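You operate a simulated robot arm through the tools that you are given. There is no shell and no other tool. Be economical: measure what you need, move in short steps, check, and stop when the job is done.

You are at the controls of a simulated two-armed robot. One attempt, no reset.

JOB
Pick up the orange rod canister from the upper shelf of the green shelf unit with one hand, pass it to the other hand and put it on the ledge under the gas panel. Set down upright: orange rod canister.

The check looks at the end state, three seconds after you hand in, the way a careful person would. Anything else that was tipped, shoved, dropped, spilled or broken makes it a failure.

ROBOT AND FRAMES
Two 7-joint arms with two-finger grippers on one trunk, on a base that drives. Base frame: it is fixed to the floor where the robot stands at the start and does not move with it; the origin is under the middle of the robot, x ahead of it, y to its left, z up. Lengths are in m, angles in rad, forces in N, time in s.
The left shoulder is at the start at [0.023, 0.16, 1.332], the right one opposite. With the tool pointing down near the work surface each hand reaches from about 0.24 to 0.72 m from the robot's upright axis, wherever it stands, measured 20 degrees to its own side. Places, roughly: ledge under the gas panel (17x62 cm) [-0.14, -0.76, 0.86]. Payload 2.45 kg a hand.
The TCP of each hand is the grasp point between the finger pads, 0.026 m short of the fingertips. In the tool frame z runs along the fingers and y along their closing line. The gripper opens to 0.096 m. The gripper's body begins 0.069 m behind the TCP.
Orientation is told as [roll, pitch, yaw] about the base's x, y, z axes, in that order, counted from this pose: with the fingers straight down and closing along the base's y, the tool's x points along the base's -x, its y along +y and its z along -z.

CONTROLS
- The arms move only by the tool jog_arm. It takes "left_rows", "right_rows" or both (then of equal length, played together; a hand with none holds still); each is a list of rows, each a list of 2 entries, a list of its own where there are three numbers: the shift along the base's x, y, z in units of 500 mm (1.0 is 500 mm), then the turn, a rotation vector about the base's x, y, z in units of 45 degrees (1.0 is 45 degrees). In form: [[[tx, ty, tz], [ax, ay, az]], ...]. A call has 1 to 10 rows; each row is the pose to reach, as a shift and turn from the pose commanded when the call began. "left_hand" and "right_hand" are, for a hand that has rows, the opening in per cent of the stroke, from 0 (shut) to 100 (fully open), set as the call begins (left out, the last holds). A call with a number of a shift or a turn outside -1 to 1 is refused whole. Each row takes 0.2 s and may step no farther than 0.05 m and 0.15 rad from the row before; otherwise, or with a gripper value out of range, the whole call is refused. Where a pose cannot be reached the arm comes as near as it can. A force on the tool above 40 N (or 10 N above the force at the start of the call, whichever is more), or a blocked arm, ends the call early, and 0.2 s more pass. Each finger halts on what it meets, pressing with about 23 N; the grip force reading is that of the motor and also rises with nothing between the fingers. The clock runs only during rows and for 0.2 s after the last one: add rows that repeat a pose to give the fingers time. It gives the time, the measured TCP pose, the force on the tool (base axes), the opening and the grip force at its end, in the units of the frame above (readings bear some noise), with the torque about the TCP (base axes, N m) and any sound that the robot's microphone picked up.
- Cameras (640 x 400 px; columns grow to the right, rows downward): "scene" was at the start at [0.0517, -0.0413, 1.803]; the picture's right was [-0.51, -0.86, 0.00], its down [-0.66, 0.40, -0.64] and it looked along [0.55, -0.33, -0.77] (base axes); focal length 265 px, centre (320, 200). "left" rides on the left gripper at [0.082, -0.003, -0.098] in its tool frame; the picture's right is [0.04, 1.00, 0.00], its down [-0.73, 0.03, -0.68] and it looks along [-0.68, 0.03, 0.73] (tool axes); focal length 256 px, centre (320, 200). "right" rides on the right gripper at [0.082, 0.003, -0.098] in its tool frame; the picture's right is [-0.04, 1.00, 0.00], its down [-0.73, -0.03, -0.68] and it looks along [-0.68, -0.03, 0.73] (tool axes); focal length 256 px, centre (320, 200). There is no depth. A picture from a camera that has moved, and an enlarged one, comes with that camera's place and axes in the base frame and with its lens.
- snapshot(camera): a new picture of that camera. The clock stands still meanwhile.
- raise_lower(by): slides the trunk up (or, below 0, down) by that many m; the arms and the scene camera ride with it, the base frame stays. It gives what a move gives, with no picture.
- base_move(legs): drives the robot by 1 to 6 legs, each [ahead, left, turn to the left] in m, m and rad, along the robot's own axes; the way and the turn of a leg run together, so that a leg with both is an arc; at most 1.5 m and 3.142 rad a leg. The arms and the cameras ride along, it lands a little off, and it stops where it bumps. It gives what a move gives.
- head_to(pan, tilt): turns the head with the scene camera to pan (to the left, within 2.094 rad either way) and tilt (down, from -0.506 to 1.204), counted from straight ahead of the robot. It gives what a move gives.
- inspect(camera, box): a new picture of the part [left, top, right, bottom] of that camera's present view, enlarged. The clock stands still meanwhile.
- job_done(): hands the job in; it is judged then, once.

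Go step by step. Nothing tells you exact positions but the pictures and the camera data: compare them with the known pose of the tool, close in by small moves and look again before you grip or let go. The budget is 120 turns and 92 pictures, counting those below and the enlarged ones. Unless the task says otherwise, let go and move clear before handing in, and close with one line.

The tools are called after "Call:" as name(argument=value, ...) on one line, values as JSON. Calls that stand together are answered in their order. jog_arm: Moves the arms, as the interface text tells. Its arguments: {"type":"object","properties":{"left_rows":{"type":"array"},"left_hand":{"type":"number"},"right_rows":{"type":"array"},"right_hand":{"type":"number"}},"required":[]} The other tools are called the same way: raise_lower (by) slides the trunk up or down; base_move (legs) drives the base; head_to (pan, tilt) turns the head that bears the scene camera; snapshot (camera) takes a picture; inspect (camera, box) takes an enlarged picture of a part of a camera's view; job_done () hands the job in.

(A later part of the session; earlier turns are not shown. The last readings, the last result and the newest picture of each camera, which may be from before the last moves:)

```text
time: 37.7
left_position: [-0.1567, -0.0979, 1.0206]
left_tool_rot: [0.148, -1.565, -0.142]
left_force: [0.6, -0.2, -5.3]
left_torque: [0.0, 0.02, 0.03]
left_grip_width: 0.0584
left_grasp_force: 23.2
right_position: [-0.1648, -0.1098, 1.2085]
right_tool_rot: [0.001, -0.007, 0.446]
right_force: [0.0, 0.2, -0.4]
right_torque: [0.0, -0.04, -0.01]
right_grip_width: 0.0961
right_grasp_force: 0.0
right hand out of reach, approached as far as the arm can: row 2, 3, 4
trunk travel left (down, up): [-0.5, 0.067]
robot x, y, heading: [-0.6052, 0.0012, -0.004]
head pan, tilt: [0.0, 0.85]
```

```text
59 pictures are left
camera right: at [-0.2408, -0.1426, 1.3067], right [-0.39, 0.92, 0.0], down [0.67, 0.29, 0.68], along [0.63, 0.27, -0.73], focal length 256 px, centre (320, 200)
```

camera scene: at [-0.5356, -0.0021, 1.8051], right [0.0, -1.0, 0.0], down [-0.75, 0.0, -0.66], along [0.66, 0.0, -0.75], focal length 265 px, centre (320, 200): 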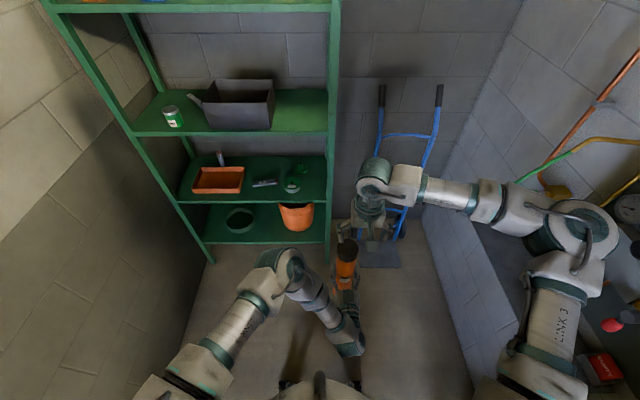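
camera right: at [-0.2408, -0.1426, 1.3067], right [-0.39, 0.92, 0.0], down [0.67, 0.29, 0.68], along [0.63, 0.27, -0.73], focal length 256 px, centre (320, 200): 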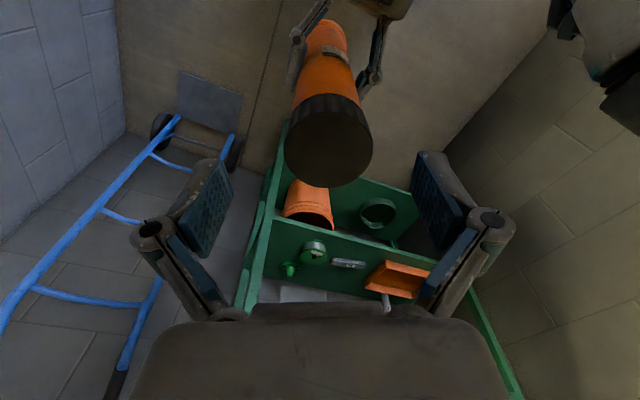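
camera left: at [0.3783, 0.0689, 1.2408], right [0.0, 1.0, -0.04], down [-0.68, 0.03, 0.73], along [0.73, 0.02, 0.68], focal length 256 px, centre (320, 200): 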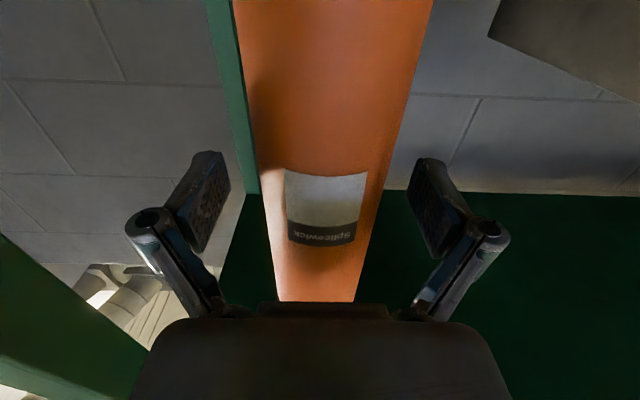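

The right arm is limited in y with its tool down, so the right hand will take the canister from its own side with level fingers pointing +y, above the left grip. First I'll withdraw it and shift the base left for elbow room away from the gas panel.

Call:
jog_arm(right_rows=[[[0, -0.02, 0.05], [0, 0, 0]], [[0, -0.11, 0.05], [0, 0, 0]], [[0, -0.2, 0.05], [0, 0, 0]], [[0, -0.29, 0.03], [0, 0, 0]], [[0, -0.38, 0.01], [0, 0, 0]], [[0, -0.44, 0], [0, 0, 0]], [[0, -0.44, 0], [0, 0, 0]]])

Call:
base_move(legs=[[0, 0.12, 0]])

Call:
head_to(pan=-0.5, tilt=0.9)

Call:
snapshot(camera="scene")

```text
time: 39.3
left_position: [-0.1579, -0.0975, 1.0192]
left_tool_rot: [0.076, -1.565, -0.074]
left_force: [0.4, -0.1, -5.2]
left_torque: [-0.01, 0.01, 0.0]
left_grip_width: 0.0584
left_grasp_force: 22.6
right_position: [-0.1662, -0.3303, 1.2111]
right_tool_rot: [-0.001, -0.004, 0.443]
right_force: [0.4, 0.4, -0.4]
right_torque: [0.0, -0.02, 0.03]
right_grip_width: 0.0963
right_grasp_force: 0.0
trunk travel left (down, up): [-0.5, 0.067]
robot x, y, heading: [-0.6031, 0.0005, -0.004]
head pan, tilt: [0.0, 0.85]
```

```text
time: 40.6
left_position: [-0.1605, -0.026, 1.0173]
left_tool_rot: [1.4, -1.539, -1.4]
left_force: [-2.5, -1.2, -4.9]
left_torque: [-0.08, 0.09, 0.01]
left_grip_width: 0.0585
left_grasp_force: 22.9
right_position: [-0.1652, -0.2625, 1.1993]
right_tool_rot: [0.033, -0.018, 0.442]
right_force: [0.0, -1.0, -0.6]
right_torque: [0.03, -0.01, -0.04]
right_grip_width: 0.096
right_grasp_force: 0.1
trunk travel left (down, up): [-0.5, 0.067]
robot x, y, heading: [-0.6011, 0.1114, -0.004]
head pan, tilt: [0.0, 0.85]
```

```text
time: 41.5
left_position: [-0.1623, -0.0253, 1.0192]
left_tool_rot: [1.353, -1.549, -1.354]
left_force: [-1.1, -1.2, -4.2]
left_torque: [-0.02, 0.04, -0.01]
left_grip_width: 0.0584
left_grasp_force: 23.4
right_position: [-0.1674, -0.2608, 1.2026]
right_tool_rot: [0.026, -0.02, 0.434]
right_force: [1.1, 0.4, -0.4]
right_torque: [0.04, -0.01, 0.01]
right_grip_width: 0.0961
right_grasp_force: 0.1
trunk travel left (down, up): [-0.5, 0.067]
robot x, y, heading: [-0.6044, 0.1048, -0.004]
head pan, tilt: [-0.499, 0.901]
```

```text
58 pictures are left
camera scene: at [-0.5473, 0.0456, 1.8006], right [-0.48, -0.88, -0.01], down [-0.69, 0.38, -0.61], along [0.54, -0.29, -0.79], focal length 265 px, centre (320, 200)
```

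scene: 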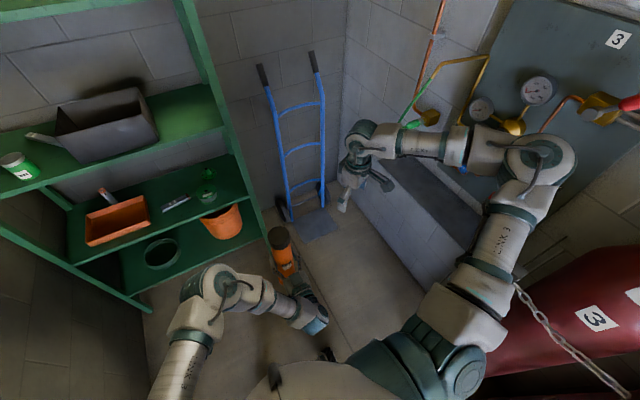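

The hands moved only 7 cm and the robot seems to lean slightly, so the left elbow may be touching the left wall. I'll look that way, then back off.

Call:
base_move(legs=[[0, -0.06, 0]])

Call:
head_to(pan=1.2, tilt=0.9)

Call:
snapshot(camera="scene")

```text
time: 42.5
left_position: [-0.1625, -0.0756, 1.0199]
left_tool_rot: [1.268, -1.556, -1.27]
left_force: [-1.5, 0.0, -5.2]
left_torque: [-0.01, 0.11, 0.01]
left_grip_width: 0.0587
left_grasp_force: 22.9
right_position: [-0.1673, -0.3092, 1.2042]
right_tool_rot: [0.019, -0.014, 0.437]
right_force: [0.4, -0.7, -0.4]
right_torque: [0.05, -0.03, -0.01]
right_grip_width: 0.0957
right_grasp_force: 0.0
trunk travel left (down, up): [-0.5, 0.067]
robot x, y, heading: [-0.6039, 0.0475, 0.0]
head pan, tilt: [-0.499, 0.901]
```

```text
time: 44.2
left_position: [-0.1648, -0.0712, 1.0223]
left_tool_rot: [1.058, -1.565, -1.062]
left_force: [-0.7, 0.4, -5.5]
left_torque: [0.0, 0.04, -0.01]
left_grip_width: 0.0587
left_grasp_force: 23.0
right_position: [-0.1699, -0.3023, 1.209]
right_tool_rot: [0.011, -0.014, 0.436]
right_force: [0.2, 0.2, 0.4]
right_torque: [-0.05, -0.05, 0.05]
right_grip_width: 0.096
right_grasp_force: 0.0
trunk travel left (down, up): [-0.5, 0.067]
robot x, y, heading: [-0.6021, 0.0452, -0.005]
head pan, tilt: [1.201, 0.901]
```

```text
57 pictures are left
camera scene: at [-0.5867, 0.0898, 1.8022], right [0.93, -0.36, -0.01], down [-0.29, -0.72, -0.63], along [0.22, 0.59, -0.78], focal length 265 px, centre (320, 200)
```

scene: 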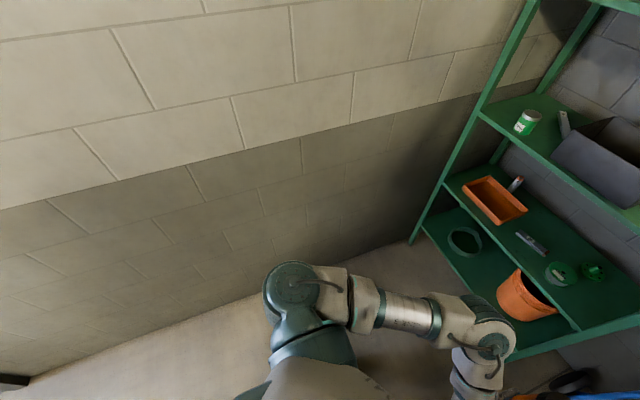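

The wall is well clear of the elbow, and the lean is fading. I'll stay here and tip the right hand to level, checking its state.

Call:
jog_arm(right_rows=[[[0, 0, 0], [0.072, -0.15, 0]], [[0, 0, 0], [0.144, -0.3, 0]], [[0, 0, 0], [0.215, -0.45, 0]], [[0, 0, 0], [0.287, -0.6, 0]], [[0, 0, 0], [0.359, -0.75, 0]], [[0, 0, 0], [0.431, -0.902, 0]], [[0, 0, 0], [0.431, -0.902, 0]]])

Call:
head_to(pan=-0.3, tilt=0.9)

Call:
snapshot(camera="scene")

```text
time: 45.8
left_position: [-0.1638, -0.0402, 1.0252]
left_tool_rot: [-1.493, -1.552, 1.491]
left_force: [-0.2, -0.7, -5.6]
left_torque: [-0.01, 0.02, 0.0]
left_grip_width: 0.0585
left_grasp_force: 23.0
right_position: [-0.168, -0.2678, 1.2175]
right_tool_rot: [-0.009, -0.789, 0.444]
right_force: [0.6, -0.2, 0.9]
right_torque: [0.0, -0.01, 0.0]
right_grip_width: 0.0959
right_grasp_force: 0.1
trunk travel left (down, up): [-0.5, 0.067]
robot x, y, heading: [-0.6016, 0.0509, 0.002]
head pan, tilt: [1.201, 0.901]
```

```text
time: 47.4
left_position: [-0.1642, -0.0514, 1.0232]
left_tool_rot: [-1.239, -1.559, 1.236]
left_force: [0.0, 0.9, -5.9]
left_torque: [0.0, 0.03, 0.03]
left_grip_width: 0.0585
left_grasp_force: 23.1
right_position: [-0.172, -0.2819, 1.2142]
right_tool_rot: [0.003, -0.794, 0.437]
right_force: [-0.1, -0.3, 0.2]
right_torque: [0.02, 0.04, 0.04]
right_grip_width: 0.0959
right_grasp_force: 0.1
trunk travel left (down, up): [-0.5, 0.067]
robot x, y, heading: [-0.6039, 0.0508, -0.003]
head pan, tilt: [-0.3, 0.901]
```

```text
56 pictures are left
camera scene: at [-0.5423, 0.01, 1.801], right [-0.3, -0.95, -0.01], down [-0.75, 0.24, -0.62], along [0.59, -0.18, -0.79], focal length 265 px, centre (320, 200)
```

scene: 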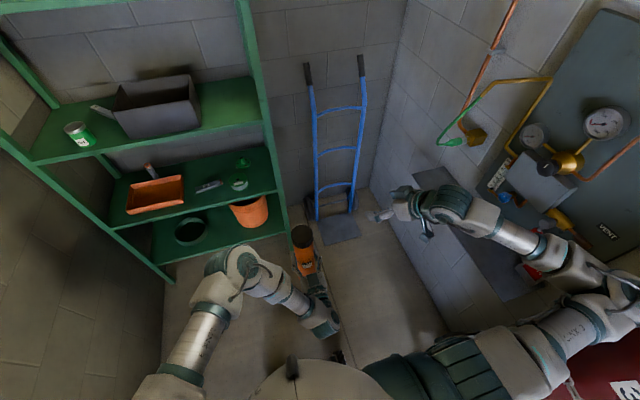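

The trunk sways slowly after the sideways drive, so I'll keep moves gentle. I'll tip the right hand the remaining 45°.

Call:
jog_arm(right_rows=[[[0, 0.01, 0], [0.072, -0.15, 0]], [[0, 0.02, 0], [0.144, -0.3, 0]], [[0, 0.03, 0], [0.215, -0.45, 0]], [[0, 0.04, 0], [0.287, -0.6, 0]], [[0, 0.05, 0], [0.359, -0.75, 0]], [[0, 0.06, 0], [0.431, -0.902, 0]], [[0, 0.06, 0], [0.431, -0.902, 0]], [[0, 0.06, 0], [0.431, -0.902, 0]]])

Call:
snapshot(camera="scene")

Call:
snapshot(camera="right")

```text
time: 49.2
left_position: [-0.1646, -0.0583, 1.023]
left_tool_rot: [-0.987, -1.566, 0.984]
left_force: [-1.2, 0.5, -4.9]
left_torque: [-0.04, 0.01, -0.02]
left_grip_width: 0.0589
left_grasp_force: 23.1
right_position: [-0.1704, -0.2611, 1.2115]
right_tool_rot: [2.264, -1.557, -1.822]
right_force: [0.1, 0.2, -0.3]
right_torque: [0.0, -0.02, -0.01]
right_grip_width: 0.0961
right_grasp_force: 0.0
trunk travel left (down, up): [-0.5, 0.067]
robot x, y, heading: [-0.6026, 0.0471, -0.004]
head pan, tilt: [-0.3, 0.901]
```

```text
55 pictures are left
camera scene: at [-0.5431, 0.0032, 1.8009], right [-0.3, -0.95, -0.01], down [-0.75, 0.24, -0.62], along [0.59, -0.18, -0.79], focal length 265 px, centre (320, 200)
```

scene: 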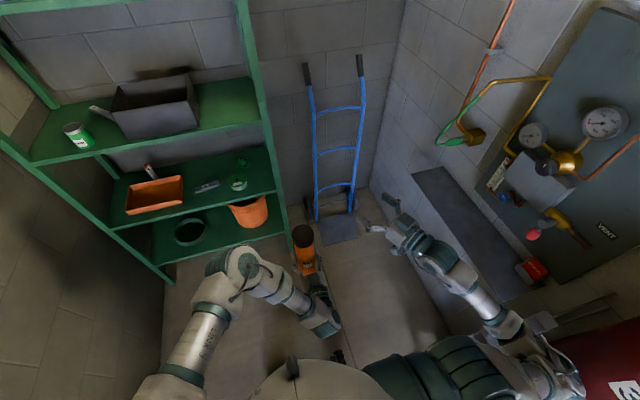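

```text
54 pictures are left
camera right: at [-0.2608, -0.2987, 1.1292], right [-0.43, 0.9, 0.05], down [-0.6, -0.33, 0.73], along [0.67, 0.28, 0.68], focal length 256 px, centre (320, 200)
```

right: 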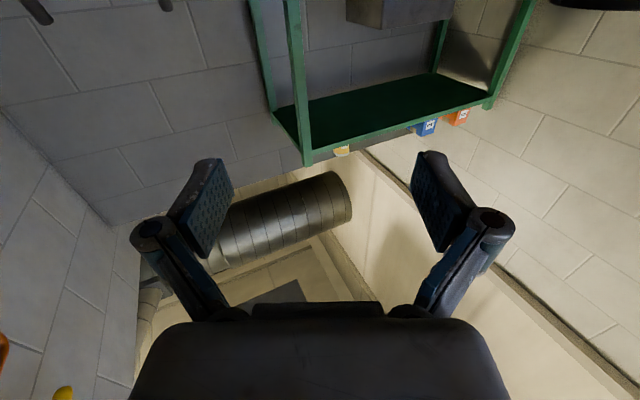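

The right hand is level at a heading of about 25°. I'll yaw it left another 45° and lower it toward z 1.12, still short of the canister.

Call:
jog_arm(right_rows=[[[-0.01, 0, -0.03], [0, 0, 0.167]], [[-0.02, 0, -0.06], [0, 0, 0.333]], [[-0.03, 0, -0.09], [0, 0, 0.5]], [[-0.04, 0, -0.12], [0, 0, 0.667]], [[-0.05, 0, -0.15], [0, 0, 0.833]], [[-0.06, 0, -0.18], [0, 0, 1.0]], [[-0.06, 0, -0.18], [0, 0, 1.0]], [[-0.06, 0, -0.18], [0, 0, 1.0]]])

Call:
snapshot(camera="scene")

Call:
snapshot(camera="right")

```text
time: 51.0
left_position: [-0.1649, -0.0614, 1.024]
left_tool_rot: [-0.948, -1.567, 0.943]
left_force: [-1.2, -0.3, -6.6]
left_torque: [-0.05, 0.05, 0.0]
left_grip_width: 0.0587
left_grasp_force: 23.2
right_position: [-0.2005, -0.2607, 1.1219]
right_tool_rot: [2.481, -1.553, -1.253]
right_force: [0.9, -0.6, -0.5]
right_torque: [0.07, 0.01, 0.02]
right_grip_width: 0.0959
right_grasp_force: 0.0
trunk travel left (down, up): [-0.5, 0.067]
robot x, y, heading: [-0.6022, 0.0436, -0.003]
head pan, tilt: [-0.3, 0.901]
```

```text
53 pictures are left
camera scene: at [-0.543, 0.0045, 1.8009], right [-0.3, -0.95, -0.01], down [-0.75, 0.24, -0.62], along [0.59, -0.18, -0.79], focal length 265 px, centre (320, 200)
```

scene: 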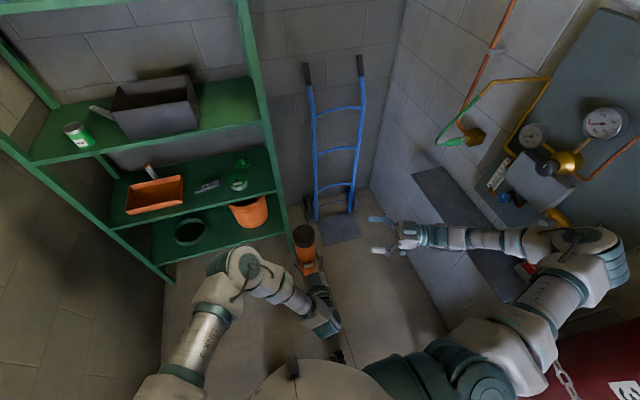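

```text
52 pictures are left
camera right: at [-0.2375, -0.3513, 1.0388], right [-0.94, 0.34, 0.05], down [-0.2, -0.66, 0.72], along [0.28, 0.67, 0.69], focal length 256 px, centre (320, 200)
```

right: 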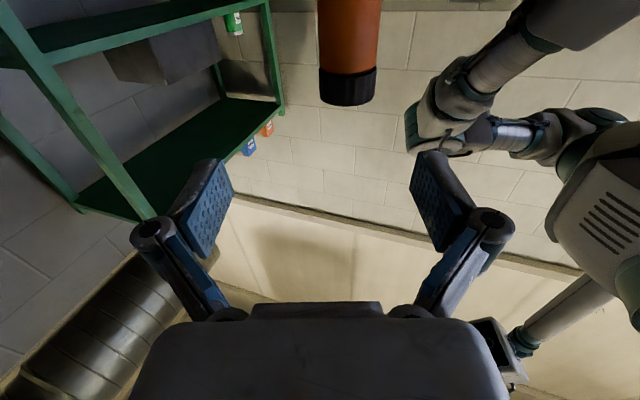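

The view is good, and the canister checks out at (−0.165, −0.061). I'll align the right hand laterally and close half the distance.

Call:
jog_arm(right_rows=[[[-0.03, 0.02, -0.02], [0, 0, 0]], [[-0.055, 0.05, -0.034], [0, 0, 0]], [[-0.03, 0.12, -0.034], [0, 0, 0]], [[0.004, 0.21, -0.034], [0, 0, 0]], [[0.004, 0.21, -0.034], [0, 0, 0]]])

Call:
snapshot(camera="scene")

Call:
snapshot(camera="right")

```text
time: 52.2
left_position: [-0.1652, -0.0498, 1.0254]
left_tool_rot: [-1.582, -1.56, 1.579]
left_force: [0.9, 0.7, -5.3]
left_torque: [-0.01, 0.05, -0.01]
left_grip_width: 0.0583
left_grasp_force: 22.8
right_position: [-0.1993, -0.1434, 1.1131]
right_tool_rot: [2.129, -1.565, -0.899]
right_force: [-0.2, -0.3, 0.1]
right_torque: [-0.04, 0.02, -0.01]
right_grip_width: 0.096
right_grasp_force: 0.0
right hand out of reach, approached as far as the arm can: row 4, 5
trunk travel left (down, up): [-0.5, 0.067]
robot x, y, heading: [-0.6003, 0.0499, 0.001]
head pan, tilt: [-0.3, 0.901]
```

```text
51 pictures are left
camera scene: at [-0.5436, 0.024, 1.8013], right [-0.3, -0.96, 0.0], down [-0.75, 0.23, -0.62], along [0.59, -0.18, -0.79], focal length 265 px, centre (320, 200)
```

scene: 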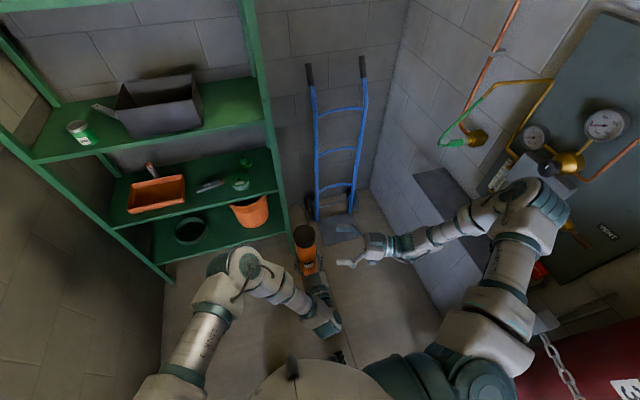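

```text
50 pictures are left
camera right: at [-0.2362, -0.2356, 1.0315], right [-0.94, 0.33, 0.05], down [-0.2, -0.65, 0.73], along [0.27, 0.68, 0.68], focal length 256 px, centre (320, 200)
```

right: 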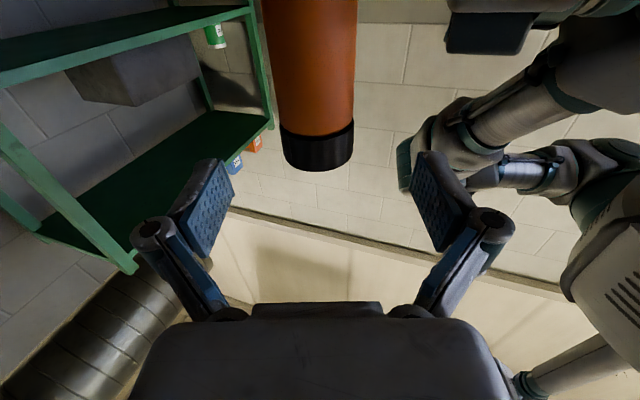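

The canister is centred in the right hand's opening. I'll advance in small steps and watch for reach limits.

Call:
jog_arm(right_rows=[[[0.02, 0.056, -0.01], [0, 0, 0]], [[0.04, 0.113, -0.01], [0, 0, 0]], [[0.04, 0.113, -0.01], [0, 0, 0]], [[0.04, 0.113, -0.01], [0, 0, 0]]])

Call:
snapshot(camera="right")

```text
time: 53.2
left_position: [-0.1646, -0.0509, 1.0232]
left_tool_rot: [-1.396, -1.563, 1.396]
left_force: [0.5, 0.7, -6.0]
left_torque: [-0.03, 0.05, -0.01]
left_grip_width: 0.0589
left_grasp_force: 23.3
right_position: [-0.1695, -0.107, 1.1333]
right_tool_rot: [2.054, -1.561, -0.824]
right_force: [0.9, 0.1, -0.2]
right_torque: [-0.02, 0.02, 0.02]
right_grip_width: 0.096
right_grasp_force: 0.1
right hand out of reach, approached as far as the arm can: row 1, 2, 3, 4
trunk travel left (down, up): [-0.5, 0.067]
robot x, y, heading: [-0.6052, 0.0511, 0.002]
head pan, tilt: [-0.3, 0.901]
```

```text
49 pictures are left
camera right: at [-0.2063, -0.1988, 1.0507], right [-0.94, 0.33, 0.05], down [-0.19, -0.66, 0.73], along [0.28, 0.68, 0.68], focal length 256 px, centre (320, 200)
```

right: 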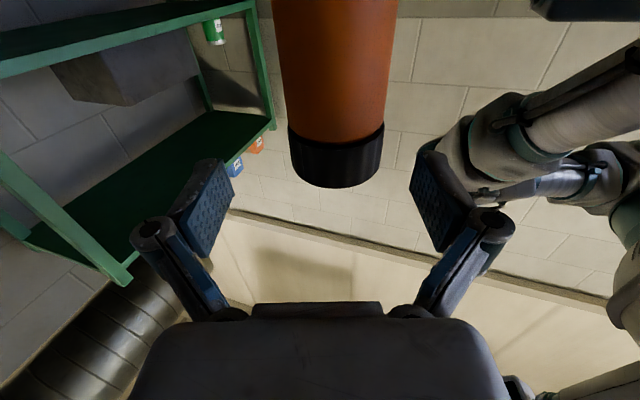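

The right hand stops about 5 cm short and is drifting up, while the canister is just at its fingertips. I'll carry both hands forward together, where there may be more reach.

Call:
jog_arm(left_rows=[[[0.05, 0, 0], [0, 0, 0]], [[0.1, 0, 0], [0, 0, 0]], [[0.15, 0, 0], [0, 0, 0]], [[0.15, 0, 0], [0, 0, 0]]], right_rows=[[[0.05, 0, -0.01], [0, 0, 0]], [[0.1, 0, -0.025], [0, 0, 0]], [[0.15, 0, -0.04], [0, 0, 0]], [[0.15, 0, -0.04], [0, 0, 0]]])

Call:
snapshot(camera="right")

```text
time: 54.2
left_position: [-0.088, -0.054, 1.0245]
left_tool_rot: [-1.287, -1.565, 1.286]
left_force: [-0.1, 0.5, -5.2]
left_torque: [0.02, 0.04, 0.02]
left_grip_width: 0.0583
left_grasp_force: 22.7
right_position: [-0.1056, -0.1161, 1.1354]
right_tool_rot: [2.282, -1.559, -1.053]
right_force: [-0.2, 0.3, -0.8]
right_torque: [0.01, -0.03, 0.01]
right_grip_width: 0.0959
right_grasp_force: 0.1
right hand out of reach, approached as far as the arm can: row 2, 3, 4
trunk travel left (down, up): [-0.5, 0.067]
robot x, y, heading: [-0.6002, 0.0475, 0.006]
head pan, tilt: [-0.3, 0.901]
```

```text
48 pictures are left
camera right: at [-0.143, -0.2068, 1.0535], right [-0.94, 0.34, 0.05], down [-0.2, -0.66, 0.73], along [0.28, 0.68, 0.68], focal length 256 px, centre (320, 200)
```

right: 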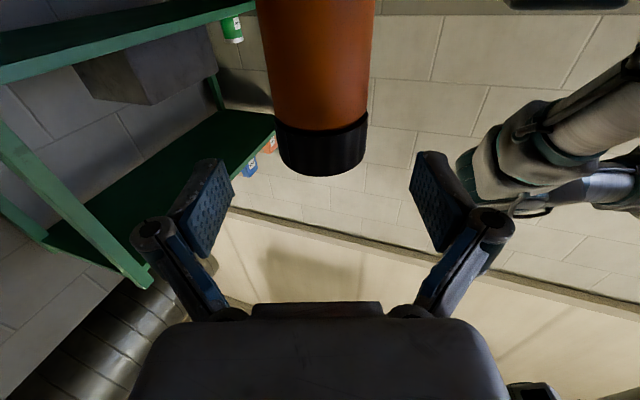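

The right arm is at its limit here too, so I'll see whether the left can carry the canister further right from this forward position, moving both together.

Call:
jog_arm(left_rows=[[[0, -0.04, 0], [0, 0, 0]], [[0, -0.08, 0], [0, 0, 0]], [[0, -0.12, 0], [0, 0, 0]], [[0, -0.12, 0], [0, 0, 0]]], right_rows=[[[0.01, -0.05, -0.01], [0, 0, 0]], [[0.02, -0.1, -0.025], [0, 0, 0]], [[0.02, -0.14, -0.05], [0, 0, 0]], [[0.02, -0.14, -0.05], [0, 0, 0]]])

Call:
snapshot(camera="scene")

Call:
snapshot(camera="right")

```text
time: 55.2
left_position: [-0.0859, -0.0804, 1.042]
left_tool_rot: [-0.97, -1.561, 0.967]
left_force: [0.6, -0.5, -6.7]
left_torque: [-0.04, 0.01, -0.01]
left_grip_width: 0.0585
left_grasp_force: 23.0
left hand out of reach, approached as far as the arm can: row 1, 2, 3, 4
right_position: [-0.1042, -0.1856, 1.1289]
right_tool_rot: [2.244, -1.561, -1.017]
right_force: [-0.1, -0.2, -0.2]
right_torque: [-0.01, 0.01, -0.02]
right_grip_width: 0.0961
right_grasp_force: 0.0
right hand out of reach, approached as far as the arm can: row 2, 3, 4
trunk travel left (down, up): [-0.5, 0.067]
robot x, y, heading: [-0.6044, 0.048, 0.004]
head pan, tilt: [-0.3, 0.901]
```

```text
47 pictures are left
camera scene: at [-0.5401, 0.0183, 1.8011], right [-0.3, -0.95, 0.0], down [-0.75, 0.23, -0.62], along [0.59, -0.18, -0.79], focal length 265 px, centre (320, 200)
```

scene: 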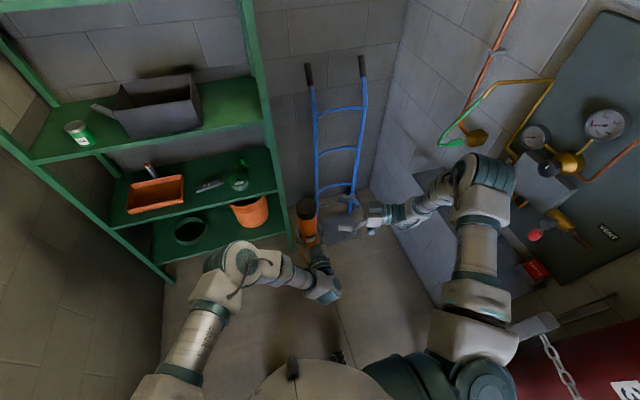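

```text
46 pictures are left
camera right: at [-0.1412, -0.2766, 1.0472], right [-0.94, 0.34, 0.05], down [-0.2, -0.66, 0.73], along [0.28, 0.68, 0.68], focal length 256 px, centre (320, 200)
```

right: 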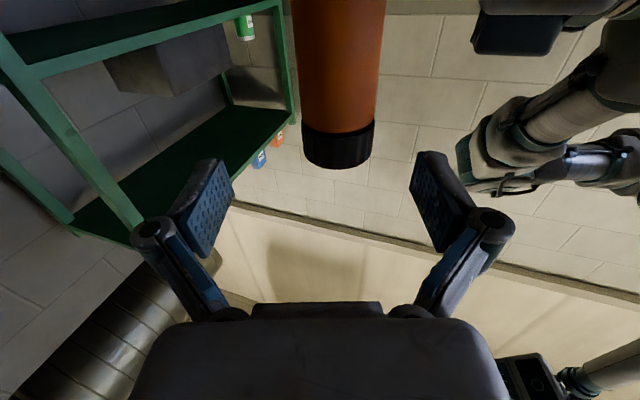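

The level right hand needs too much side bend at the wrist. I'll pitch it so its fingers point 45° downward at the same heading, which still grips a vertical cylinder and relaxes the arm.

Call:
jog_arm(right_rows=[[[-0.01, -0.02, 0.01], [-0.157, 0.057, 0]], [[-0.01, -0.03, 0.02], [-0.313, 0.113, 0]], [[-0.01, -0.03, 0.03], [-0.47, 0.17, 0]], [[-0.01, -0.03, 0.04], [-0.627, 0.227, 0]], [[-0.01, -0.03, 0.05], [-0.783, 0.283, 0]], [[-0.01, -0.03, 0.05], [-0.94, 0.34, 0]], [[-0.01, -0.03, 0.05], [-0.94, 0.34, 0]], [[-0.01, -0.03, 0.05], [-0.94, 0.34, 0]]])

Call:
snapshot(camera="scene")

Call:
snapshot(camera="right")

```text
time: 57.0
left_position: [-0.086, -0.0827, 1.0421]
left_tool_rot: [-0.955, -1.562, 0.956]
left_force: [0.0, 0.2, -5.6]
left_torque: [-0.04, 0.01, 0.0]
left_grip_width: 0.0585
left_grasp_force: 22.3
right_position: [-0.1103, -0.2012, 1.1551]
right_tool_rot: [0.017, -0.795, 1.212]
right_force: [-0.2, 0.2, 0.1]
right_torque: [0.0, -0.02, 0.01]
right_grip_width: 0.096
right_grasp_force: 0.0
trunk travel left (down, up): [-0.5, 0.067]
robot x, y, heading: [-0.6006, 0.048, -0.001]
head pan, tilt: [-0.3, 0.901]
```

```text
45 pictures are left
camera scene: at [-0.5407, 0.0185, 1.8011], right [-0.3, -0.95, 0.0], down [-0.75, 0.23, -0.62], along [0.59, -0.18, -0.79], focal length 265 px, centre (320, 200)
```

scene: 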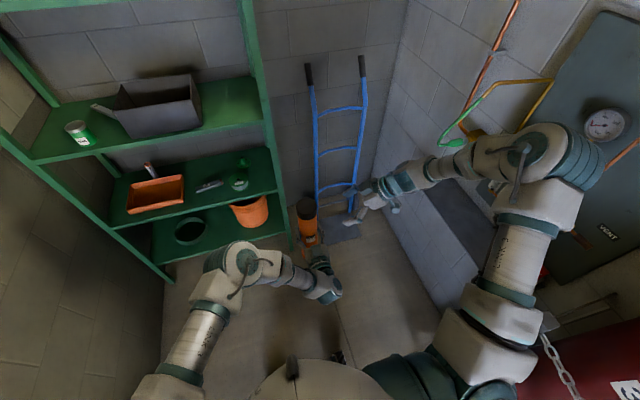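

```text
44 pictures are left
camera right: at [-0.1568, -0.3211, 1.1661], right [-0.93, 0.37, 0.04], down [0.05, 0.02, 1.0], along [0.37, 0.93, -0.03], focal length 256 px, centre (320, 200)
```

right: 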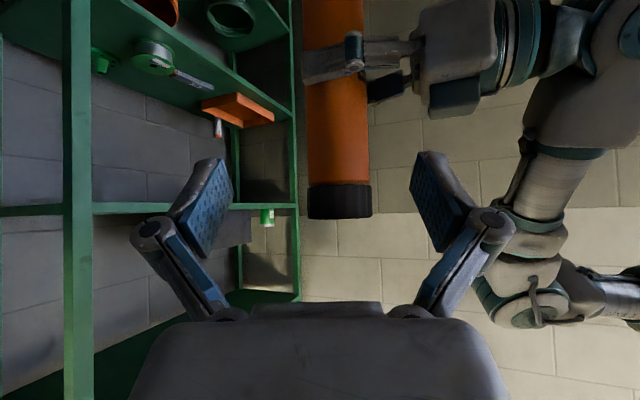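

This pose reached cleanly and the view is clear: the cap top is at z ≈ 1.177, 12 cm ahead and 2 cm off laterally. I'll align, then advance.

Call:
jog_arm(right_rows=[[[-0.035, 0.013, -0.02], [0, 0, 0]], [[-0.01, 0.08, -0.03], [0, 0, 0]], [[0.013, 0.14, -0.03], [0, 0, 0]], [[0.013, 0.14, -0.03], [0, 0, 0]]])

Call:
snapshot(camera="right")

```text
time: 58.0
left_position: [-0.0864, -0.081, 1.0437]
left_tool_rot: [-1.102, -1.561, 1.099]
left_force: [-0.7, -0.4, -5.8]
left_torque: [0.0, -0.03, -0.01]
left_grip_width: 0.0584
left_grasp_force: 23.2
right_position: [-0.103, -0.1308, 1.14]
right_tool_rot: [0.013, -0.793, 1.214]
right_force: [0.6, -0.7, 0.3]
right_torque: [0.0, 0.02, 0.01]
right_grip_width: 0.096
right_grasp_force: 0.1
trunk travel left (down, up): [-0.5, 0.067]
robot x, y, heading: [-0.6028, 0.0467, -0.003]
head pan, tilt: [-0.3, 0.901]
```

```text
43 pictures are left
camera right: at [-0.15, -0.249, 1.1517], right [-0.93, 0.37, 0.04], down [0.05, 0.02, 1.0], along [0.37, 0.93, -0.03], focal length 256 px, centre (320, 200)
```

right: 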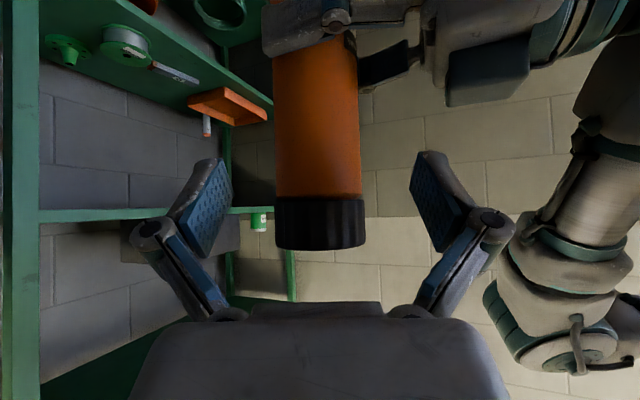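

Centred, 5 cm to go. I'll advance and drop slightly so the pads grip the body just below the cap.

Call:
jog_arm(right_rows=[[[0.011, 0.033, 0], [0, 0, 0]], [[0.022, 0.066, -0.012], [0, 0, 0]], [[0.033, 0.1, -0.024], [0, 0, 0]], [[0.033, 0.1, -0.024], [0, 0, 0]]])

Call:
snapshot(camera="right")

Call:
inspect(camera="scene", box=[220, 150, 420, 300])

```text
time: 59.0
left_position: [-0.0864, -0.0798, 1.0424]
left_tool_rot: [-0.994, -1.562, 0.99]
left_force: [0.0, -0.7, -6.0]
left_torque: [0.03, 0.05, -0.03]
left_grip_width: 0.0586
left_grasp_force: 22.9
right_position: [-0.0878, -0.0816, 1.1282]
right_tool_rot: [0.012, -0.795, 1.214]
right_force: [0.0, 0.7, -0.4]
right_torque: [-0.03, 0.01, -0.02]
right_grip_width: 0.0958
right_grasp_force: 0.1
trunk travel left (down, up): [-0.5, 0.067]
robot x, y, heading: [-0.6035, 0.047, 0.006]
head pan, tilt: [-0.3, 0.901]
```

```text
42 pictures are left
camera right: at [-0.1344, -0.201, 1.1389], right [-0.93, 0.37, 0.04], down [0.05, 0.01, 1.0], along [0.37, 0.93, -0.03], focal length 256 px, centre (320, 200)
```

right: 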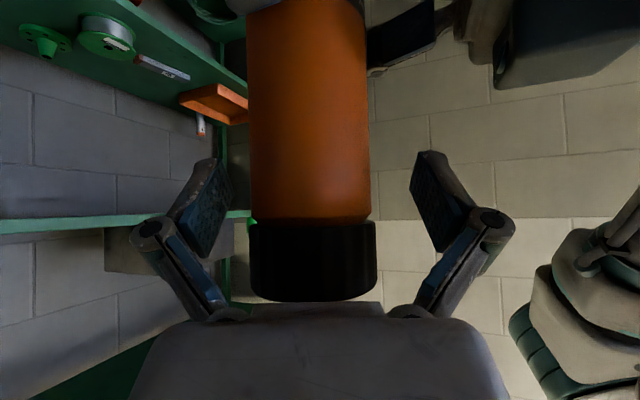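

```text
2.67 times, centred on (320, 225) of scene
camera zoom: at [-0.5402, 0.0208, 1.8011], right [-0.3, -0.96, 0.0], down [-0.75, 0.23, -0.62], along [0.59, -0.18, -0.79], focal length 706 px, centre (320, 133)
```

zoom: 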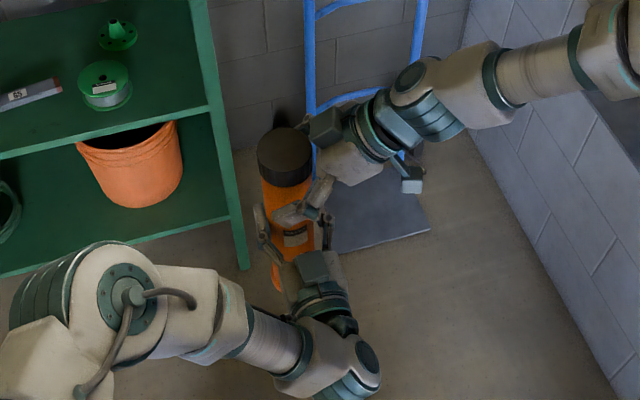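

Aligned to within a couple of millimetres. I'll close the right hand while the left still holds.

Call:
jog_arm(right_rows=[[[0.003, -0.001, 0], [0, 0, 0]], [[0.003, -0.001, 0], [0, 0, 0]], [[0.003, -0.001, 0], [0, 0, 0]], [[0.003, -0.001, 0], [0, 0, 0]], [[0.003, -0.001, 0], [0, 0, 0]], [[0.003, -0.001, 0], [0, 0, 0]]], right_hand=0)

Call:
snapshot(camera="right")

```text
time: 60.4
left_position: [-0.0868, -0.081, 1.0425]
left_tool_rot: [-0.959, -1.562, 0.958]
left_force: [-9.1, 12.9, -9.3]
left_torque: [-0.45, -0.07, 0.22]
left_grip_width: 0.0584
left_grasp_force: 22.6
right_position: [-0.0853, -0.0831, 1.1284]
right_tool_rot: [0.011, -0.794, 1.211]
right_force: [10.0, -14.3, 3.9]
right_torque: [-0.68, -0.7, -0.23]
right_grip_width: 0.0587
right_grasp_force: 23.5
trunk travel left (down, up): [-0.5, 0.067]
robot x, y, heading: [-0.6004, 0.0453, 0.003]
head pan, tilt: [-0.3, 0.901]
```

```text
40 pictures are left
camera right: at [-0.1332, -0.2017, 1.1389], right [-0.93, 0.37, 0.04], down [0.04, 0.01, 1.0], along [0.37, 0.93, -0.03], focal length 256 px, centre (320, 200)
```

right: 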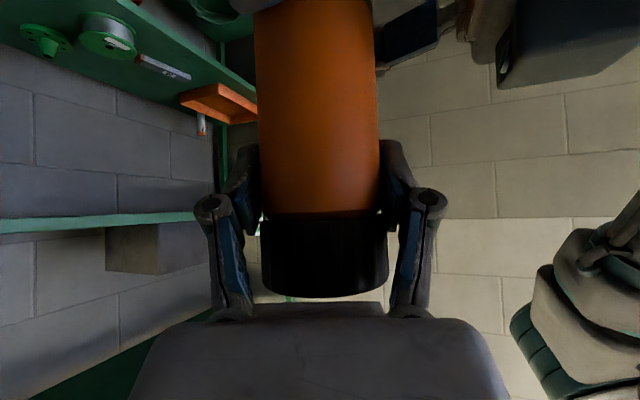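

The grip is firm at 0.0587 m, with about 17 N of internal strain between the hands. I'll relieve that with a small right-hand shift before releasing the left.

Call:
jog_arm(right_rows=[[[0.002, -0.003, 0.001], [0, 0, 0]], [[0.004, -0.006, 0.002], [0, 0, 0]], [[0.004, -0.006, 0.002], [0, 0, 0]]])

```text
time: 61.2
left_position: [-0.0864, -0.0818, 1.0439]
left_tool_rot: [-1.118, -1.561, 1.114]
left_force: [2.3, -0.9, -5.5]
left_torque: [-0.29, 0.54, -0.03]
left_grip_width: 0.0585
left_grasp_force: 22.9
right_position: [-0.0853, -0.0839, 1.1284]
right_tool_rot: [0.018, -0.796, 1.212]
right_force: [-1.4, 0.5, -0.3]
right_torque: [0.31, -0.37, 0.01]
right_grip_width: 0.0584
right_grasp_force: 23.2
trunk travel left (down, up): [-0.5, 0.067]
robot x, y, heading: [-0.6059, 0.0478, 0.001]
head pan, tilt: [-0.3, 0.901]
```

The strain is relieved. I'll open the left hand and back it straight out along −x.

Call:
jog_arm(left_rows=[[[0, 0, 0], [0, 0, 0]], [[0, 0, 0], [0, 0, 0]], [[0, 0, 0], [0, 0, 0]], [[0, 0, 0], [0, 0, 0]]], left_hand=100)

Call:
snapshot(camera="left")

Call:
snapshot(camera="right")

```text
time: 62.2
left_position: [-0.0862, -0.0825, 1.0442]
left_tool_rot: [-0.989, -1.561, 0.989]
left_force: [0.2, 0.4, 0.0]
left_torque: [-0.02, 0.0, -0.01]
left_grip_width: 0.0961
left_grasp_force: 0.0
right_position: [-0.0835, -0.0846, 1.1292]
right_tool_rot: [0.012, -0.796, 1.211]
right_force: [0.8, 0.0, -0.6]
right_torque: [-0.02, 0.0, 0.0]
right_grip_width: 0.0583
right_grasp_force: 23.0
trunk travel left (down, up): [-0.5, 0.067]
robot x, y, heading: [-0.6046, 0.0444, -0.002]
head pan, tilt: [-0.3, 0.901]
```

```text
39 pictures are left
camera left: at [-0.1851, -0.084, 0.9616], right [0.0, 1.0, -0.05], down [-0.68, 0.04, 0.74], along [0.74, 0.03, 0.67], focal length 256 px, centre (320, 200)
```

left: 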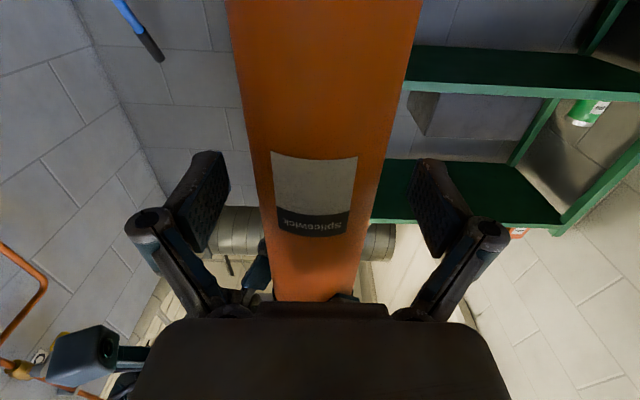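

```text
38 pictures are left
camera right: at [-0.1312, -0.2043, 1.1396], right [-0.93, 0.37, 0.04], down [0.05, 0.01, 1.0], along [0.37, 0.93, -0.03], focal length 256 px, centre (320, 200)
```

right: 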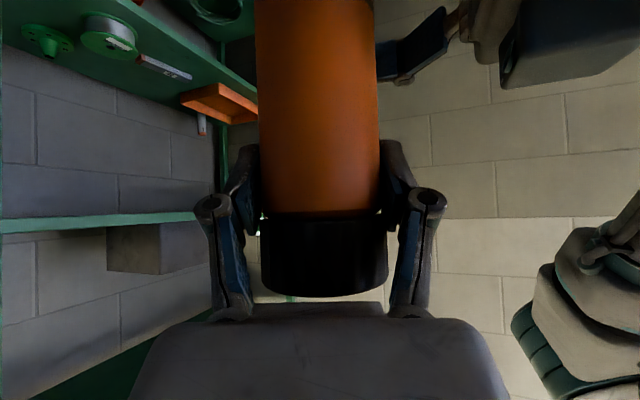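

The left hand is open, though the right-hand reading doesn't show the weight yet. I'll back the left away slowly and recheck.

Call:
jog_arm(left_rows=[[[-0.03, 0.003, 0], [0, 0, 0]], [[-0.06, 0.006, 0], [0, 0, 0]], [[-0.12, 0.01, 0], [0, 0, 0]], [[-0.2, 0.02, 0], [0, 0, 0]], [[-0.2, 0.02, 0], [0, 0, 0]]])

Call:
snapshot(camera="scene")

Call:
snapshot(camera="left")

```text
time: 63.4
left_position: [-0.1797, -0.0607, 1.0467]
left_tool_rot: [-0.908, -1.56, 0.906]
left_force: [1.0, 0.3, 0.1]
left_torque: [0.03, 0.0, 0.0]
left_grip_width: 0.0962
left_grasp_force: 0.0
left hand out of reach, approached as far as the arm can: row 3, 4, 5
right_position: [-0.084, -0.0849, 1.1297]
right_tool_rot: [0.015, -0.796, 1.211]
right_force: [0.4, -0.1, 0.3]
right_torque: [-0.01, -0.04, 0.0]
right_grip_width: 0.0584
right_grasp_force: 23.0
trunk travel left (down, up): [-0.5, 0.067]
robot x, y, heading: [-0.6034, 0.0434, -0.002]
head pan, tilt: [-0.3, 0.901]
```

```text
37 pictures are left
camera scene: at [-0.5402, 0.0198, 1.8011], right [-0.3, -0.95, 0.0], down [-0.75, 0.23, -0.62], along [0.59, -0.18, -0.79], focal length 265 px, centre (320, 200)
```

scene: 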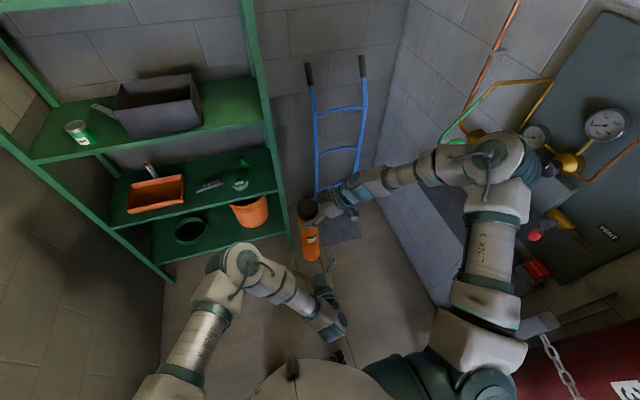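

```text
36 pictures are left
camera left: at [-0.2788, -0.0641, 0.9652], right [0.0, 1.0, -0.05], down [-0.67, 0.04, 0.74], along [0.74, 0.03, 0.67], focal length 256 px, centre (320, 200)
```

left: 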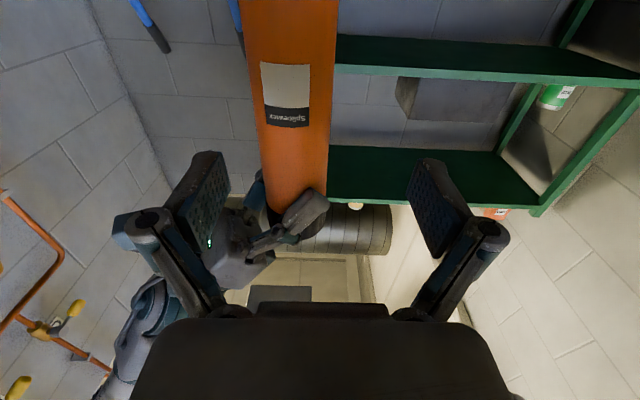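

The right hand holds the canister alone and it hangs upright. I'll tuck the left hand away to its own side, and raise the canister a little.

Call:
jog_arm(left_rows=[[[-0.01, 0.08, 0.02], [0, 0, 0]], [[-0.02, 0.17, 0.04], [0, 0, 0]], [[-0.02, 0.26, 0.06], [0, 0, 0]], [[-0.02, 0.35, 0.08], [0, 0, 0]], [[-0.02, 0.44, 0.1], [0, 0, 0]], [[-0.02, 0.5, 0.1], [0, 0, 0]]], right_rows=[[[-0.01, -0.03, 0.03], [0, 0, -0.1]], [[-0.02, -0.06, 0.06], [0, 0, -0.2]], [[-0.03, -0.09, 0.09], [0, 0, -0.3]], [[-0.04, -0.12, 0.12], [0, 0, -0.4]], [[-0.05, -0.15, 0.15], [0, 0, -0.5]], [[-0.06, -0.18, 0.18], [0, 0, -0.6]]])

Call:
jog_arm(right_rows=[[[0.01, -0.02, 0.01], [0, 0, -0.1]], [[0.02, -0.04, 0.02], [0, 0, -0.2]], [[0.03, -0.05, 0.02], [0, 0, -0.3]], [[0.03, -0.05, 0.02], [0, 0, -0.4]], [[0.03, -0.05, 0.02], [0, 0, -0.5]], [[0.03, -0.05, 0.02], [0, 0, -0.5]]])

Call:
snapshot(camera="scene")

Call:
snapshot(camera="right")

```text
time: 64.8
left_position: [-0.1531, 0.0969, 1.1426]
left_tool_rot: [-0.813, -1.564, 0.814]
left_force: [-0.2, 1.0, 0.7]
left_torque: [-0.03, 0.01, 0.01]
left_grip_width: 0.0958
left_grasp_force: 0.0
left hand out of reach, approached as far as the arm can: row 1, 2, 3, 4, 5, 6
right_position: [-0.1165, -0.1767, 1.2193]
right_tool_rot: [0.015, -0.793, 0.738]
right_force: [0.1, -0.4, -5.2]
right_torque: [0.01, 0.03, -0.05]
right_grip_width: 0.0584
right_grasp_force: 23.0
trunk travel left (down, up): [-0.5, 0.067]
robot x, y, heading: [-0.6037, 0.0427, -0.001]
head pan, tilt: [-0.3, 0.901]
```

```text
time: 66.2
left_position: [-0.1532, 0.0985, 1.1425]
left_tool_rot: [-0.817, -1.558, 0.817]
left_force: [0.1, 0.6, -0.2]
left_torque: [0.01, 0.03, 0.0]
left_grip_width: 0.096
left_grasp_force: 0.1
right_position: [-0.0976, -0.2016, 1.228]
right_tool_rot: [0.013, -0.793, 0.347]
right_force: [0.5, 0.0, -5.2]
right_torque: [-0.03, 0.03, 0.03]
right_grip_width: 0.0583
right_grasp_force: 23.1
trunk travel left (down, up): [-0.5, 0.067]
robot x, y, heading: [-0.6015, 0.0499, 0.003]
head pan, tilt: [-0.3, 0.901]
```

```text
35 pictures are left
camera scene: at [-0.5412, 0.0197, 1.8012], right [-0.3, -0.95, 0.0], down [-0.75, 0.23, -0.62], along [0.59, -0.18, -0.79], focal length 265 px, centre (320, 200)
```

scene: 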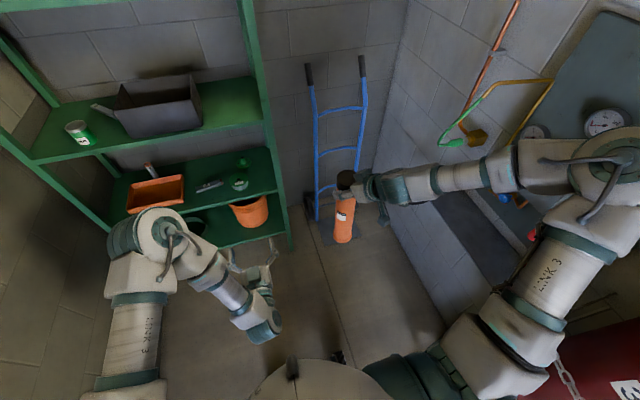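

```text
34 pictures are left
camera right: at [-0.2192, -0.2426, 1.2397], right [-0.32, 0.95, 0.04], down [0.04, -0.03, 1.0], along [0.95, 0.32, -0.03], focal length 256 px, centre (320, 200)
```

right: 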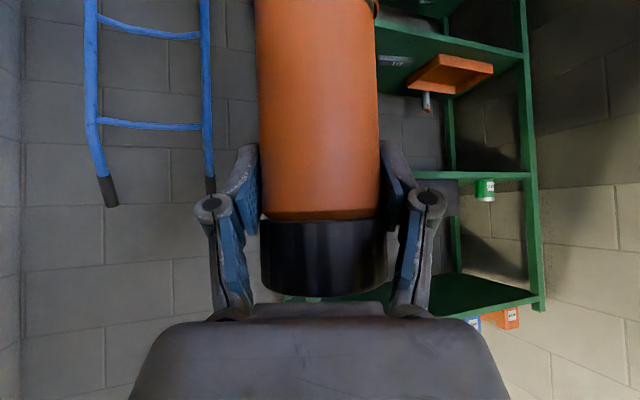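

The right hand carries 5.2 N and the canister is upright, its bottom near z 0.97. I'll drive forward 0.3 m and turn right 60° toward the ledge.

Call:
base_move(legs=[[0.3, 0, 0]])

Call:
base_move(legs=[[0, 0, -0.55], [0, 0, -0.5]])

Call:
snapshot(camera="scene")

```text
time: 68.2
left_position: [0.1454, 0.0958, 1.1429]
left_tool_rot: [-0.929, -1.563, 0.924]
left_force: [0.6, -0.5, -0.3]
left_torque: [0.0, -0.05, 0.01]
left_grip_width: 0.0961
left_grasp_force: 0.1
right_position: [0.1965, -0.2044, 1.2284]
right_tool_rot: [0.012, -0.794, 0.344]
right_force: [0.4, -0.1, -5.2]
right_torque: [0.0, 0.0, 0.01]
right_grip_width: 0.0584
right_grasp_force: 23.4
trunk travel left (down, up): [-0.5, 0.067]
robot x, y, heading: [-0.307, 0.049, -0.007]
head pan, tilt: [-0.3, 0.901]
```

```text
time: 71.6
left_position: [-0.033, -0.3151, 1.1441]
left_tool_rot: [-1.061, -1.561, 0.014]
left_force: [0.4, 0.7, 1.3]
left_torque: [-0.02, -0.01, 0.01]
left_grip_width: 0.096
left_grasp_force: 0.0
right_position: [-0.2666, -0.5122, 1.2304]
right_tool_rot: [0.011, -0.795, -0.699]
right_force: [-0.2, -0.3, -5.8]
right_torque: [-0.01, 0.01, 0.01]
right_grip_width: 0.0584
right_grasp_force: 23.5
trunk travel left (down, up): [-0.5, 0.067]
robot x, y, heading: [-0.3044, 0.0492, -1.054]
head pan, tilt: [-0.3, 0.901]
```

```text
33 pictures are left
camera scene: at [-0.2946, -0.0195, 1.8012], right [-0.98, -0.22, 0.0], down [-0.17, 0.77, -0.62], along [0.14, -0.6, -0.79], focal length 265 px, centre (320, 200)
```

scene: 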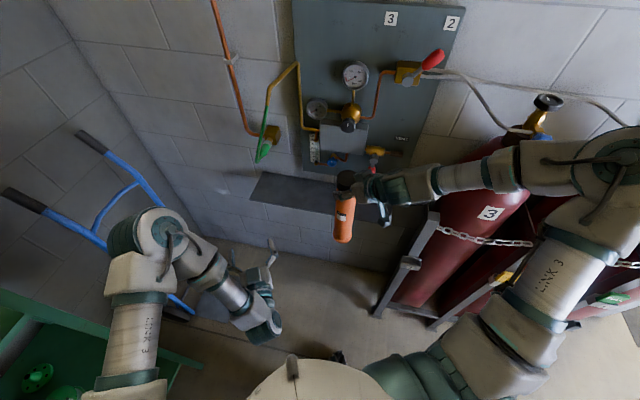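

The ledge corner triangulates to x 0.187, y −0.68…−0.845 at z 0.86. A valve with a green lever hangs near x 0.1, so I'll zoom in to pick a clear spot.

Call:
inspect(camera="scene", box=[220, 70, 420, 220])

Call:
snapshot(camera="left")

Call:
snapshot(camera="right")

```text
2.67 times, centred on (320, 145) of scene
camera zoom: at [-0.2946, -0.0195, 1.8012], right [-0.98, -0.22, 0.0], down [-0.17, 0.77, -0.62], along [0.14, -0.6, -0.79], focal length 706 px, centre (320, 347)
```

zoom: 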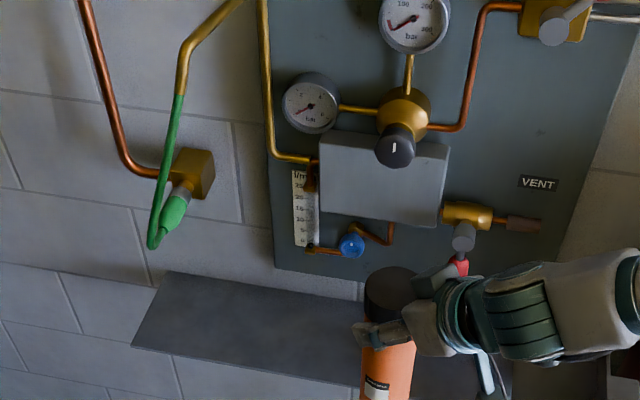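

```text
31 pictures are left
camera left: at [-0.0865, -0.2309, 1.062], right [0.87, 0.5, -0.05], down [-0.3, 0.6, 0.74], along [0.4, -0.62, 0.67], focal length 256 px, centre (320, 200)
```

left: 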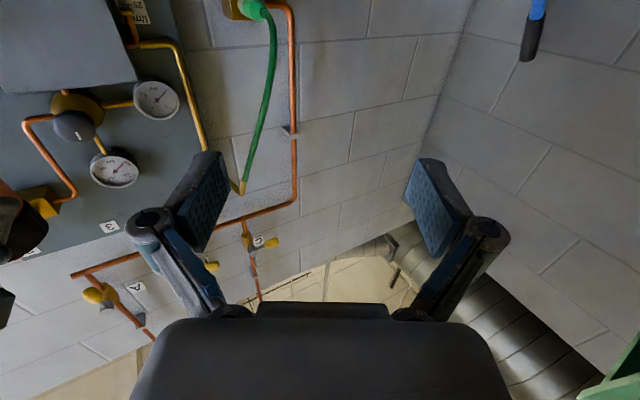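

```text
30 pictures are left
camera right: at [-0.3631, -0.4284, 1.2414], right [0.66, 0.75, 0.04], down [0.0, -0.05, 1.0], along [0.75, -0.66, -0.03], focal length 256 px, centre (320, 200)
```

right: 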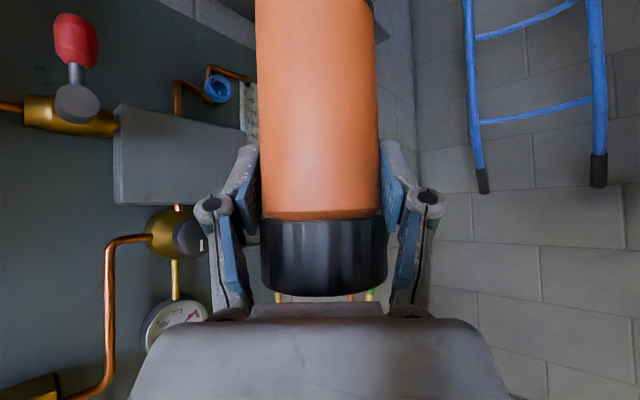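

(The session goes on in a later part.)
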